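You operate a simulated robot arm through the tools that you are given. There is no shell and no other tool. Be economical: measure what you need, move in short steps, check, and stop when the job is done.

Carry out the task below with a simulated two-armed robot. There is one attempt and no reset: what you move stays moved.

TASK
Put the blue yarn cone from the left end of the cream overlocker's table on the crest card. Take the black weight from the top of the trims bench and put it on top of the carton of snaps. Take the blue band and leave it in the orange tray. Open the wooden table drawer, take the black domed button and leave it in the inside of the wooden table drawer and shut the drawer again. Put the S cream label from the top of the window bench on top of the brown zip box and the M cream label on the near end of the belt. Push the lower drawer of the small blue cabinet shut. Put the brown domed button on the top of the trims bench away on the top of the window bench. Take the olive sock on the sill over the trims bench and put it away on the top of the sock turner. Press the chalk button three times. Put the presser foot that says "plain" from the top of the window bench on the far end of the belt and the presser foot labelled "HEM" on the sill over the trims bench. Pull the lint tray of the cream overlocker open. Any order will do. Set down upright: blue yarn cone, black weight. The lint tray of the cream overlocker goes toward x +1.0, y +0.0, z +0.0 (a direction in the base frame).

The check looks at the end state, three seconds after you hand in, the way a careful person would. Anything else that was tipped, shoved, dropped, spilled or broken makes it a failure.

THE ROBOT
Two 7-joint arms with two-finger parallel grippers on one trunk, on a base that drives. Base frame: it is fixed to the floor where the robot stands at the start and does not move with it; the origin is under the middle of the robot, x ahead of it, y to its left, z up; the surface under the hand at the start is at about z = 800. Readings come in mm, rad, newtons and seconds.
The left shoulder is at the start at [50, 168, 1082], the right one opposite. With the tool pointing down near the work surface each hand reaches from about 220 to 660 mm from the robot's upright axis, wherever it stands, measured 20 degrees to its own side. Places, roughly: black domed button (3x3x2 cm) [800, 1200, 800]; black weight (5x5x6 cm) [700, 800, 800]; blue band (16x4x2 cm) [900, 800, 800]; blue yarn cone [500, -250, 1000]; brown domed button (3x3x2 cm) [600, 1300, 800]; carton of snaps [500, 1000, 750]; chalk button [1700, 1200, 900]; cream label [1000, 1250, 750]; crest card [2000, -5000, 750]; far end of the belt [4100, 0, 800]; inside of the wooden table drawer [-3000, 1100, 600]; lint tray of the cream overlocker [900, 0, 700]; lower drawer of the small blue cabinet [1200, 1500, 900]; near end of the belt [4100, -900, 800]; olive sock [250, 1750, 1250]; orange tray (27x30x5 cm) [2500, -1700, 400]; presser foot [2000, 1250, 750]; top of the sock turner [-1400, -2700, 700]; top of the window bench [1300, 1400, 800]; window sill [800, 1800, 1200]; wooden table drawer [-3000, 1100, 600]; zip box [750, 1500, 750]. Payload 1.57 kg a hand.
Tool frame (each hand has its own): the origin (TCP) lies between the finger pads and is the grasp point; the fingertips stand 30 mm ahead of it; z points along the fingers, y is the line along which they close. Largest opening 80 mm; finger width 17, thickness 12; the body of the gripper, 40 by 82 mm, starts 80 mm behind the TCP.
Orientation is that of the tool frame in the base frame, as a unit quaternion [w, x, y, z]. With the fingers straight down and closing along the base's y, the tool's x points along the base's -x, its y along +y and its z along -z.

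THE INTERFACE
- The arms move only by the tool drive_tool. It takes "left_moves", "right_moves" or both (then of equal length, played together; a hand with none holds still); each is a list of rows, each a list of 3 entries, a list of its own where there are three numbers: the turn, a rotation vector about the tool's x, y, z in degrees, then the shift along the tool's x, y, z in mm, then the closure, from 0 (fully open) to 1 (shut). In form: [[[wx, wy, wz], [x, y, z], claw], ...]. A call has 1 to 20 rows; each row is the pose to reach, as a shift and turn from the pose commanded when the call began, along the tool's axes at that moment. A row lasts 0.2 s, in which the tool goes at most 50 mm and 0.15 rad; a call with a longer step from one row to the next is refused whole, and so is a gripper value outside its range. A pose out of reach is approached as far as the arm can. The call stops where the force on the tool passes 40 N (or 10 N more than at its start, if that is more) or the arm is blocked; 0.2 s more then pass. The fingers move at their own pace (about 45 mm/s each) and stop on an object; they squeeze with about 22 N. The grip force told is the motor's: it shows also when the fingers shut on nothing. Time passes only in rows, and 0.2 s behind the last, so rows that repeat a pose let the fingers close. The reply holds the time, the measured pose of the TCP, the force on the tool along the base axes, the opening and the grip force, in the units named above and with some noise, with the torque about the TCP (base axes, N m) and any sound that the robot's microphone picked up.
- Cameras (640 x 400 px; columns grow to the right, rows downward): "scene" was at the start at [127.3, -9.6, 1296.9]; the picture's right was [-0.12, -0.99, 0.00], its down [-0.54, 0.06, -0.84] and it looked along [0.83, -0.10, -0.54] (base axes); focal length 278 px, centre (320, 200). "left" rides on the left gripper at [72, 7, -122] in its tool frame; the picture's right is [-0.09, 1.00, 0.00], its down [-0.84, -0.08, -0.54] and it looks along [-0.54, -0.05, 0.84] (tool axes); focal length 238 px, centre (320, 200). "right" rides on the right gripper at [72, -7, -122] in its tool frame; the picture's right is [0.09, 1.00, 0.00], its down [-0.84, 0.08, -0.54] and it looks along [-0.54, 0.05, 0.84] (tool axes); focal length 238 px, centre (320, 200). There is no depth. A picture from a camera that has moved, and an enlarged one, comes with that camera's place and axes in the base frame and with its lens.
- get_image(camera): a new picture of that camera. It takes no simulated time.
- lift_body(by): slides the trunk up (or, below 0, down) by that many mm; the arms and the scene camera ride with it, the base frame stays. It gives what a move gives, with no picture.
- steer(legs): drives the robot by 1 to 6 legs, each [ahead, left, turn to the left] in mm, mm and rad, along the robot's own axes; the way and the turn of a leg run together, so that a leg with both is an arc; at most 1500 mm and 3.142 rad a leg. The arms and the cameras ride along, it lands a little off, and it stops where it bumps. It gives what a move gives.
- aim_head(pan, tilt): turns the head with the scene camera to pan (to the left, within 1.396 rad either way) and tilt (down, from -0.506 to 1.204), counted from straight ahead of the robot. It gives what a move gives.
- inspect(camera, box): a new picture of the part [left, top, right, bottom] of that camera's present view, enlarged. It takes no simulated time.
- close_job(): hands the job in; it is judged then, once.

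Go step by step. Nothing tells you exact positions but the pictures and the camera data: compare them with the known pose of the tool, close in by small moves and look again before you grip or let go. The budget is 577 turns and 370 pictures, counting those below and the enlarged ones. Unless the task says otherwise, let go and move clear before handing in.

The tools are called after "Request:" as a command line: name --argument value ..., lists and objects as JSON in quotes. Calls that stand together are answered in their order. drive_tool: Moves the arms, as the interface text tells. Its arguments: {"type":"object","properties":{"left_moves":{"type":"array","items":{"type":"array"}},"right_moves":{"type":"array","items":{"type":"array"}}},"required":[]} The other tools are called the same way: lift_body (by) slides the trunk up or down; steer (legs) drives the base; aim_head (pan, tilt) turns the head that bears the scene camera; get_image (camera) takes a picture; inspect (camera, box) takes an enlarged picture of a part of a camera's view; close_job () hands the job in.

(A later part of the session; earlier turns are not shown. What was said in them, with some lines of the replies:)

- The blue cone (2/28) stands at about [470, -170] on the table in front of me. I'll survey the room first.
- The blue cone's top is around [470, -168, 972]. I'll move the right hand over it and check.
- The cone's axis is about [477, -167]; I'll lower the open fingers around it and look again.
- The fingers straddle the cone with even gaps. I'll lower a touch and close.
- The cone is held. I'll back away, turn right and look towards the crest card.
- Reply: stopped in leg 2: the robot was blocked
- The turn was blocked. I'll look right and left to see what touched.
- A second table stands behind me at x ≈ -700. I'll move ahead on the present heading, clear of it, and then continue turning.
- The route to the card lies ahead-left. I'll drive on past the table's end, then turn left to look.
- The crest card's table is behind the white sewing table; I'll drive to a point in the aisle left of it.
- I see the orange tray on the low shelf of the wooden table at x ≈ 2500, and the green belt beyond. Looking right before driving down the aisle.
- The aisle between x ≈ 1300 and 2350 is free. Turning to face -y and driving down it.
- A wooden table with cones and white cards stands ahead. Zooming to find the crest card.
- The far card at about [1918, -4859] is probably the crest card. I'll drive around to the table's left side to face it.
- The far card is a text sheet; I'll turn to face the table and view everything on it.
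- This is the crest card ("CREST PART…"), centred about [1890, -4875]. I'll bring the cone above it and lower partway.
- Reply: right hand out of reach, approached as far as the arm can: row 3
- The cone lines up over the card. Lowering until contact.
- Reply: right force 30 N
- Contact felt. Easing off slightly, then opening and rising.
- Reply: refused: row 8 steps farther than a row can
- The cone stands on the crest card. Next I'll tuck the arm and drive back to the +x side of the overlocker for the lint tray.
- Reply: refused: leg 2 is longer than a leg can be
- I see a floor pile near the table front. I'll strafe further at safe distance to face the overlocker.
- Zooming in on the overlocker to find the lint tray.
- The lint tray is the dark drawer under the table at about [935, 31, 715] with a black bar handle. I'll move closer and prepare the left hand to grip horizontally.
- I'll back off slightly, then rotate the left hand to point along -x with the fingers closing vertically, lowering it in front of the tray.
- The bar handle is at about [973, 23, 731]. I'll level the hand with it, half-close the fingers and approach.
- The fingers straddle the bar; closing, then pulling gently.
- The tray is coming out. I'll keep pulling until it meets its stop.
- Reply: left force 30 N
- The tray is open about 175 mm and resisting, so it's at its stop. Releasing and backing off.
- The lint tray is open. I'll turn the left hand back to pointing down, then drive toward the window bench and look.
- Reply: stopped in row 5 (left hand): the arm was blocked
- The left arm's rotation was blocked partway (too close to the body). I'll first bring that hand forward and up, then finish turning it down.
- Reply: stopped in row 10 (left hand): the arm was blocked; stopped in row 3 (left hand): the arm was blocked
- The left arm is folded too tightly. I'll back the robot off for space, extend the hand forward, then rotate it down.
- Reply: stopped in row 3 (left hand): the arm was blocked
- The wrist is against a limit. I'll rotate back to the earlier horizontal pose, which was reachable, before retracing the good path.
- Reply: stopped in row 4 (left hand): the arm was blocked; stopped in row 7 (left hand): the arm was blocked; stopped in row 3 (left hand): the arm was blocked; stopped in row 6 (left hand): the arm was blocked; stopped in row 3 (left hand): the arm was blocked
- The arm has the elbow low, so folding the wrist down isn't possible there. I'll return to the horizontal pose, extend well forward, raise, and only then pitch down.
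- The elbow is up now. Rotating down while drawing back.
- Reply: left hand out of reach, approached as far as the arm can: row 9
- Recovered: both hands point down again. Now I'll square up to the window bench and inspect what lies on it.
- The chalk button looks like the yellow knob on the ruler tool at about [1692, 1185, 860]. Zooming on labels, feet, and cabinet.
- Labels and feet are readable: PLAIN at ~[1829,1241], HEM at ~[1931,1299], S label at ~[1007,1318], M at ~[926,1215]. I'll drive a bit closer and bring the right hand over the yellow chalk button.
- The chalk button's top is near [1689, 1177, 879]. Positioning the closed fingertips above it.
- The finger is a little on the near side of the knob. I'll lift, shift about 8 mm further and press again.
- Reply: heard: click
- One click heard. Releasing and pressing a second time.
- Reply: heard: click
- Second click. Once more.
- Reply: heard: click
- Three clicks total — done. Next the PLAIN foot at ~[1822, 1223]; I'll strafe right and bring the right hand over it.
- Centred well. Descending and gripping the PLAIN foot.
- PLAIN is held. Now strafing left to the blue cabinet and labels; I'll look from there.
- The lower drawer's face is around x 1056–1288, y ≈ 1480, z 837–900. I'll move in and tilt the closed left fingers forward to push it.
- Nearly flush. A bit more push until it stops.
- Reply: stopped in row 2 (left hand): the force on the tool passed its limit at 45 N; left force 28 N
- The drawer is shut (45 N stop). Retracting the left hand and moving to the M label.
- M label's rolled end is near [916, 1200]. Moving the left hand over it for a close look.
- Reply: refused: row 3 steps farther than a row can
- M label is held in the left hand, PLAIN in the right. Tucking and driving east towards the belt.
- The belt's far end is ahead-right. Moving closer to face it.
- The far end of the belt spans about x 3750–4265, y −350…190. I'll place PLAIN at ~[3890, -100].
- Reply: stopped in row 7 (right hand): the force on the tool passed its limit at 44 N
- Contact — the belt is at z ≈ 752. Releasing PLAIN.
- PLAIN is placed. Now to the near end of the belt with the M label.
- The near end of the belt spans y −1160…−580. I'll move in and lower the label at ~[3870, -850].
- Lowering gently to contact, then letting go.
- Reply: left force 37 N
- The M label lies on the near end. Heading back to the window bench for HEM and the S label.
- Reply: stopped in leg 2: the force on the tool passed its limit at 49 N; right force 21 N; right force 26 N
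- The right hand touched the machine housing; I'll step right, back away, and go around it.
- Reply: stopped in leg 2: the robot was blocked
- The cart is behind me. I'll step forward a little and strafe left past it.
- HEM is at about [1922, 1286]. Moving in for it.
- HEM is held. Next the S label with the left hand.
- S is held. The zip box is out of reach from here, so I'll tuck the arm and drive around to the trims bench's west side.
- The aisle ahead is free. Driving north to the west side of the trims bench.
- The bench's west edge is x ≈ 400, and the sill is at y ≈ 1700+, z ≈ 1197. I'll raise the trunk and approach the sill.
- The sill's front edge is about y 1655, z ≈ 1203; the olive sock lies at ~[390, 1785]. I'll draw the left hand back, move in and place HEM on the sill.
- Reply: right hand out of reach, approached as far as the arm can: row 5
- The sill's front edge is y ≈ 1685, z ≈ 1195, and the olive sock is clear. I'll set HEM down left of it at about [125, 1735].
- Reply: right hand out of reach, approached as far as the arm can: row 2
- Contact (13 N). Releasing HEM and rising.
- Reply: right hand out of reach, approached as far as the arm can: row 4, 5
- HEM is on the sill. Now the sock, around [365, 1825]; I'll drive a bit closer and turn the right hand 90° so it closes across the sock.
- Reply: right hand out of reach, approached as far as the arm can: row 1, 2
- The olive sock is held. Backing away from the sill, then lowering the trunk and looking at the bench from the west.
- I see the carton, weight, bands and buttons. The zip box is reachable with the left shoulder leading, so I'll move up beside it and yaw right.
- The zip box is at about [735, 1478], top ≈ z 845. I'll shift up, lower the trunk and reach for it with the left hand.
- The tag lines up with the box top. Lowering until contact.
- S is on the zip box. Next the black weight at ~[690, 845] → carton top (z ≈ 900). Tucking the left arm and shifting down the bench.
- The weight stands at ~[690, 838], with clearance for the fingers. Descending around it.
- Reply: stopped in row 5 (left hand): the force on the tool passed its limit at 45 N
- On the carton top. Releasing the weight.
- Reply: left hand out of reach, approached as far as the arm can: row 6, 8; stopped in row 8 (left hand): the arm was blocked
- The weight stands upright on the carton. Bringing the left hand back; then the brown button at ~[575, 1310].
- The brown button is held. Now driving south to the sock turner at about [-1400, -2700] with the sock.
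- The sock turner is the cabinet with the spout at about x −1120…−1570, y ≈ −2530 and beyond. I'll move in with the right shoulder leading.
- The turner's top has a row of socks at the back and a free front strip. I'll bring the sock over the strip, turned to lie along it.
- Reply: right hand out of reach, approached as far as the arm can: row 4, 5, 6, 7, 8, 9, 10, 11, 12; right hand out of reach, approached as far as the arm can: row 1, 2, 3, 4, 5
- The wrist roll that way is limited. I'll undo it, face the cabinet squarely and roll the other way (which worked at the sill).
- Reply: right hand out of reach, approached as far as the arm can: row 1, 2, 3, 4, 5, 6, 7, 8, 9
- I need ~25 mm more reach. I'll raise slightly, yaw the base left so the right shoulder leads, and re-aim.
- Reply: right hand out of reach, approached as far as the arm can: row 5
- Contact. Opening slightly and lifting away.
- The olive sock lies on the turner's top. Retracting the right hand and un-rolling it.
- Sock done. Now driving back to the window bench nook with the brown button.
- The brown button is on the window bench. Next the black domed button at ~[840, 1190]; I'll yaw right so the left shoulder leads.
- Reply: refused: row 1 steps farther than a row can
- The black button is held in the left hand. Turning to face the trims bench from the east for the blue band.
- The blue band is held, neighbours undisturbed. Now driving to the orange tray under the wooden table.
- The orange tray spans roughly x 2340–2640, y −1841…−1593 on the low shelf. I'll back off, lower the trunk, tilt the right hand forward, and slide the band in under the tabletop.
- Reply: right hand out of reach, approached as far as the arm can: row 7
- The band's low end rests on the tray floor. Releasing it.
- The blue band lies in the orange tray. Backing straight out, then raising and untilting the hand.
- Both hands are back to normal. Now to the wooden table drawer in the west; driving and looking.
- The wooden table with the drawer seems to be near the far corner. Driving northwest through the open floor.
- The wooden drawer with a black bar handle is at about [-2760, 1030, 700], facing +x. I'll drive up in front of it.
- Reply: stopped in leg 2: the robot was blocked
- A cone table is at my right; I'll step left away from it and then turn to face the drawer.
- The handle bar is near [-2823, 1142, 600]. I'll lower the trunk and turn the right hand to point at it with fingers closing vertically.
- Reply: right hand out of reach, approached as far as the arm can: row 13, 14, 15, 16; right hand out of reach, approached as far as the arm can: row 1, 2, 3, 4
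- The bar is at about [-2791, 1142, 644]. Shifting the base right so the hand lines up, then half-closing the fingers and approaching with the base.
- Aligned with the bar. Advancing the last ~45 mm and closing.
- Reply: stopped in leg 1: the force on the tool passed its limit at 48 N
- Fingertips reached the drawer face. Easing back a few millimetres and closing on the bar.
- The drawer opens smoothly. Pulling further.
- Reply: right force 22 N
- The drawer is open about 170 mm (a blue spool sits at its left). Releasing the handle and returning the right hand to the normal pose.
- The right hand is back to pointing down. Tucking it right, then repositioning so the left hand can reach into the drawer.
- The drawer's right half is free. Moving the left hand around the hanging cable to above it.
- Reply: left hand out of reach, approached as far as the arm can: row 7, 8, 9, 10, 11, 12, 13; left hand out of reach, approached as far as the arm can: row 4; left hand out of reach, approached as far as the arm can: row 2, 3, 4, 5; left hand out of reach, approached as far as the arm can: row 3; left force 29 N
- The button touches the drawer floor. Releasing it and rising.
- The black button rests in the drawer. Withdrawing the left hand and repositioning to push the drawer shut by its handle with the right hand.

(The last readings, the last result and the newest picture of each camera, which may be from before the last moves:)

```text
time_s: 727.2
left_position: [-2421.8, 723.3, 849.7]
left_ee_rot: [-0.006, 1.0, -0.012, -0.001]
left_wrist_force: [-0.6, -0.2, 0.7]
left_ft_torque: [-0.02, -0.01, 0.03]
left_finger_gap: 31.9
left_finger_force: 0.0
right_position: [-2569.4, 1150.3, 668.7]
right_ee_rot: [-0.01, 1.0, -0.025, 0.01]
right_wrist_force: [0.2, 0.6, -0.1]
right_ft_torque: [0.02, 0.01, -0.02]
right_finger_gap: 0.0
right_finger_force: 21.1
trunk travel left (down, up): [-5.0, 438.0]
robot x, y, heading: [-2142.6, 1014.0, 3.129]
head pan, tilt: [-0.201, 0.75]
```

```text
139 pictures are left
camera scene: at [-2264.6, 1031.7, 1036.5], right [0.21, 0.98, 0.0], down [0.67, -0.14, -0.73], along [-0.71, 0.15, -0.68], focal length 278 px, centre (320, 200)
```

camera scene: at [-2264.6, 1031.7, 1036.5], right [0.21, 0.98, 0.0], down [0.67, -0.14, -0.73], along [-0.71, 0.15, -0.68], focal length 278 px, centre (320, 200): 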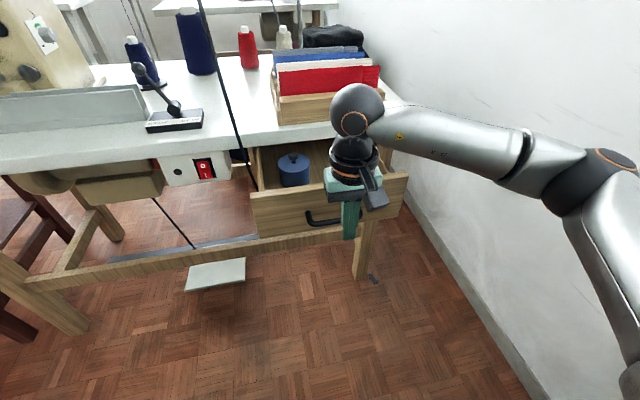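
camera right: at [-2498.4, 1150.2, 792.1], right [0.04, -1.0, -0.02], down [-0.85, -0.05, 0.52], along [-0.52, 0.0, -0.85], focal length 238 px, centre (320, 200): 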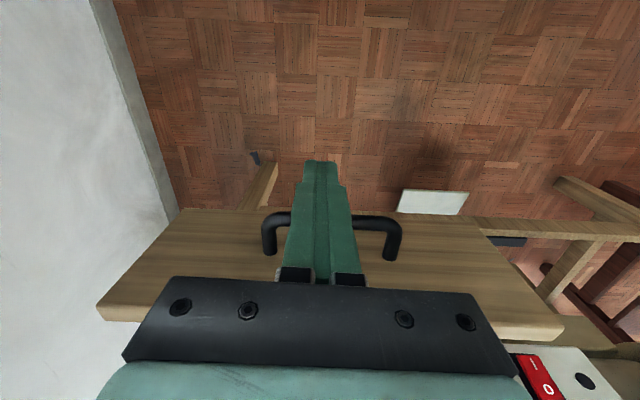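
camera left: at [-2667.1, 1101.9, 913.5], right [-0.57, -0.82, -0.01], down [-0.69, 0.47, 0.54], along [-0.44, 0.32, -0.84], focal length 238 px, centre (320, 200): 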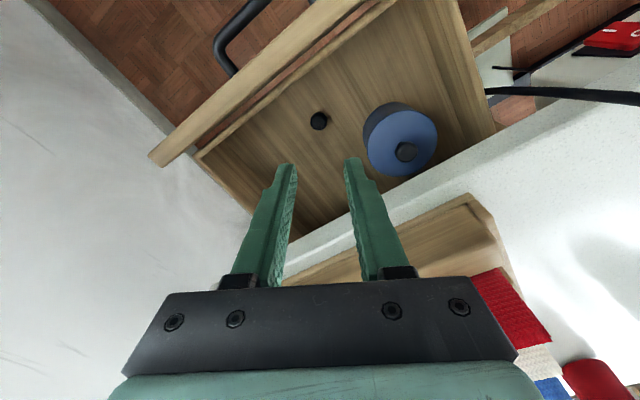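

The closed fingers are in front of the bar. Driving forward to push the drawer shut.

Request:
steer --legs '[[185, 0, 0]]'

Request:
inspect --camera "scene" --box '[200, 110, 440, 280]'

```text
time_s: 728.7
left_position: [-2609.7, 724.1, 849.7]
left_ee_rot: [-0.007, 1.0, -0.01, 0.0]
left_wrist_force: [0.5, -0.5, 0.0]
left_ft_torque: [0.01, -0.02, 0.0]
left_finger_gap: 32.0
left_finger_force: 0.1
right_position: [-2757.6, 1150.6, 668.6]
right_ee_rot: [-0.011, 1.0, -0.025, 0.011]
right_wrist_force: [-1.1, -0.2, 0.7]
right_ft_torque: [0.01, 0.0, 0.03]
right_finger_gap: 0.0
right_finger_force: 20.7
trunk travel left (down, up): [-5.0, 438.0]
robot x, y, heading: [-2332.1, 1015.4, 3.134]
head pan, tilt: [-0.201, 0.75]
```

```text
2.35 times, centred on (320, 195) of scene
camera zoom: at [-2453.1, 1033.7, 1036.5], right [0.21, 0.98, 0.0], down [0.67, -0.14, -0.73], along [-0.72, 0.15, -0.68], focal length 654 px, centre (320, 212)
```

zoom: 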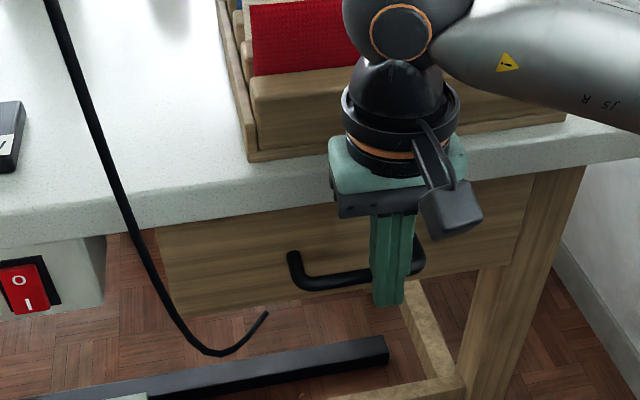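

Request:
drive_tool --right_moves '[[[0, 0, 0], [-5, 0, 0], 1], [[0, 0, 0], [-10, 0, 0], 1], [[0, 0, 0], [-15, 0, 0], 1], [[0, 0, 0], [-20, 0, 0], 1], [[0, 0, 0], [-25, 0, 0], 1], [[0, 0, 0], [-30, 0, 0], 1], [[0, 0, 0], [-35, 0, 0], 1]]'

Request:
inspect --camera "scene" --box '[200, 110, 440, 280]'

```text
time_s: 729.7
left_position: [-2609.1, 725.0, 850.1]
left_ee_rot: [-0.006, 1.0, -0.012, -0.001]
left_wrist_force: [0.3, -0.4, 0.1]
left_ft_torque: [0.02, -0.02, 0.0]
left_finger_gap: 31.9
left_finger_force: 0.1
right_position: [-2768.4, 1150.9, 668.2]
right_ee_rot: [-0.013, 0.999, -0.019, 0.022]
right_wrist_force: [7.0, -0.8, 1.6]
right_ft_torque: [0.03, -0.14, 0.02]
right_finger_gap: 0.0
right_finger_force: 21.4
trunk travel left (down, up): [-5.0, 438.0]
robot x, y, heading: [-2327.7, 1015.9, 3.128]
head pan, tilt: [-0.201, 0.75]
stopped in row 4 (right hand): the force on the tool passed its limit at 45 N (the readings are from after the stop); the commanded pose is now the measured one
```

```text
2.35 times, centred on (320, 195) of scene
camera zoom: at [-2452.0, 1033.9, 1036.5], right [0.21, 0.98, 0.0], down [0.67, -0.14, -0.73], along [-0.72, 0.15, -0.68], focal length 654 px, centre (320, 212)
```

zoom: 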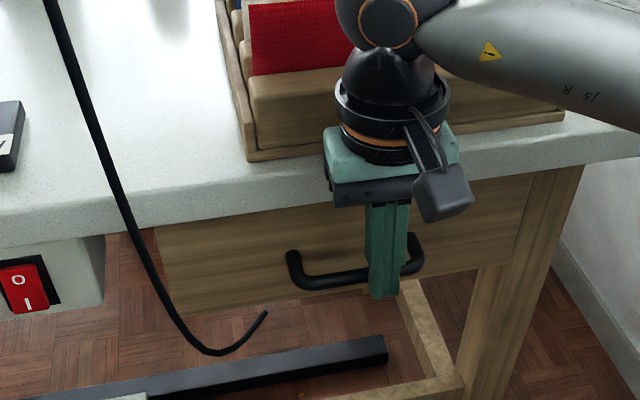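

Request:
steer --legs '[[-180, 0, 0]]'

Request:
inspect --camera "scene" --box '[200, 110, 440, 280]'

Request:
get_image --camera "right"

```text
time_s: 731.2
left_position: [-2433.3, 723.1, 850.6]
left_ee_rot: [-0.007, 1.0, -0.011, -0.001]
left_wrist_force: [-1.2, 0.4, 0.4]
left_ft_torque: [-0.01, -0.05, -0.01]
left_finger_gap: 32.0
left_finger_force: 0.1
right_position: [-2593.5, 1148.9, 667.1]
right_ee_rot: [-0.014, 1.0, -0.019, 0.02]
right_wrist_force: [0.2, 0.3, 0.8]
right_ft_torque: [-0.03, 0.04, 0.02]
right_finger_gap: 0.0
right_finger_force: 21.5
trunk travel left (down, up): [-5.0, 438.0]
robot x, y, heading: [-2152.0, 1012.5, 3.129]
head pan, tilt: [-0.201, 0.75]
```

```text
2.35 times, centred on (320, 195) of scene
camera zoom: at [-2277.0, 1031.7, 1036.5], right [0.21, 0.98, 0.0], down [0.67, -0.14, -0.73], along [-0.72, 0.15, -0.68], focal length 654 px, centre (320, 212)
```

zoom: 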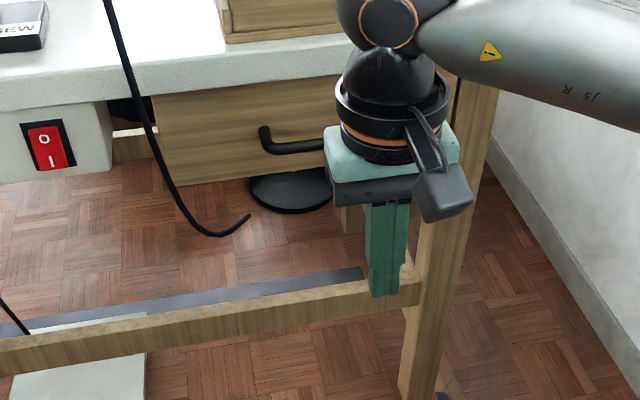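

```text
135 pictures are left
camera right: at [-2524.9, 1150.4, 791.9], right [0.05, -1.0, -0.02], down [-0.86, -0.06, 0.51], along [-0.51, -0.01, -0.86], focal length 238 px, centre (320, 200)
```

right: 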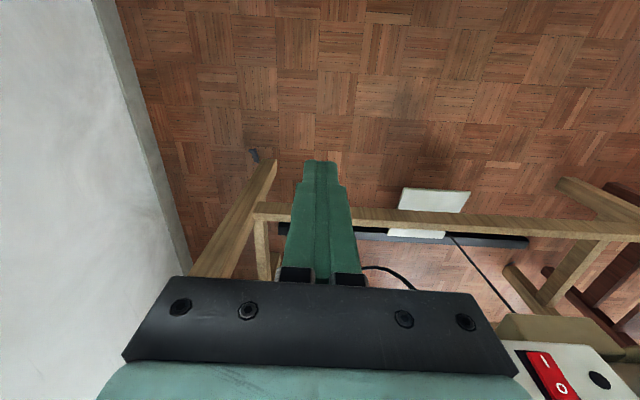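

Request:
drive_tool --right_moves '[[[0, 0, 0], [20, 0, -40], 0.8], [[0, 0, 0], [40, -10, -80], 0.6], [[0, 0, 0], [50, -30, -120], 0.5], [[0, 0, 0], [60, -60, -150], 0.5], [[0, 0, 0], [70, -90, -180], 0.5], [[0, 0, 0], [80, -120, -210], 0.5]]'

Request:
inspect --camera "scene" --box '[200, 90, 440, 250]'

```text
time_s: 732.6
left_position: [-2434.1, 723.5, 849.8]
left_ee_rot: [-0.005, 1.0, -0.011, -0.001]
left_wrist_force: [0.8, 1.1, -0.7]
left_ft_torque: [0.0, 0.0, 0.0]
left_finger_gap: 32.0
left_finger_force: 0.2
right_position: [-2515.0, 1263.2, 885.4]
right_ee_rot: [-0.013, 1.0, -0.019, 0.021]
right_wrist_force: [0.2, 0.1, -0.1]
right_ft_torque: [-0.01, -0.01, 0.0]
right_finger_gap: 39.9
right_finger_force: 0.2
trunk travel left (down, up): [-5.0, 438.0]
robot x, y, heading: [-2157.7, 1016.3, 3.125]
head pan, tilt: [-0.201, 0.75]
```

```text
2.50 times, centred on (320, 170) of scene
camera zoom: at [-2277.0, 1031.7, 1036.5], right [0.21, 0.98, 0.0], down [0.67, -0.14, -0.73], along [-0.72, 0.15, -0.68], focal length 695 px, centre (320, 275)
```

zoom: 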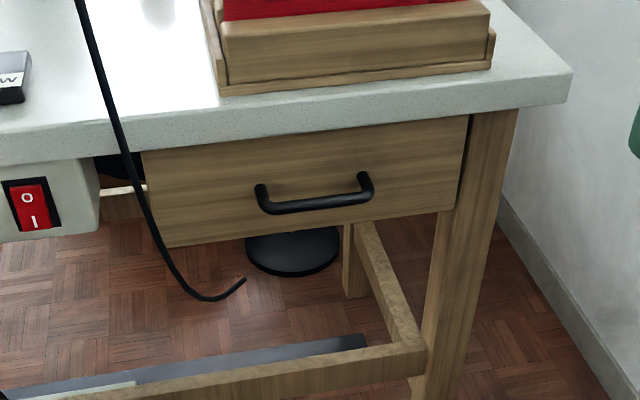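

The drawer is shut and every item has been placed and checked, so I'm handing in.

Request:
close_job

```text
The job is handed in.
```

I finished every part of the task and handed it in; I don't have the check's result.

I bumped things a few times while driving:
- The right hand touched the belt machine's housing. Both items already on the belt were still in place afterwards.
- The base stopped against something behind it three times: once at the table behind the start position, once probably at the trolley in the aisle, and once at what looked like the cone table in the west. I saw nothing knocked over in the pictures I took afterwards, but I didn't check the trolley up close, so it may have shifted slightly.
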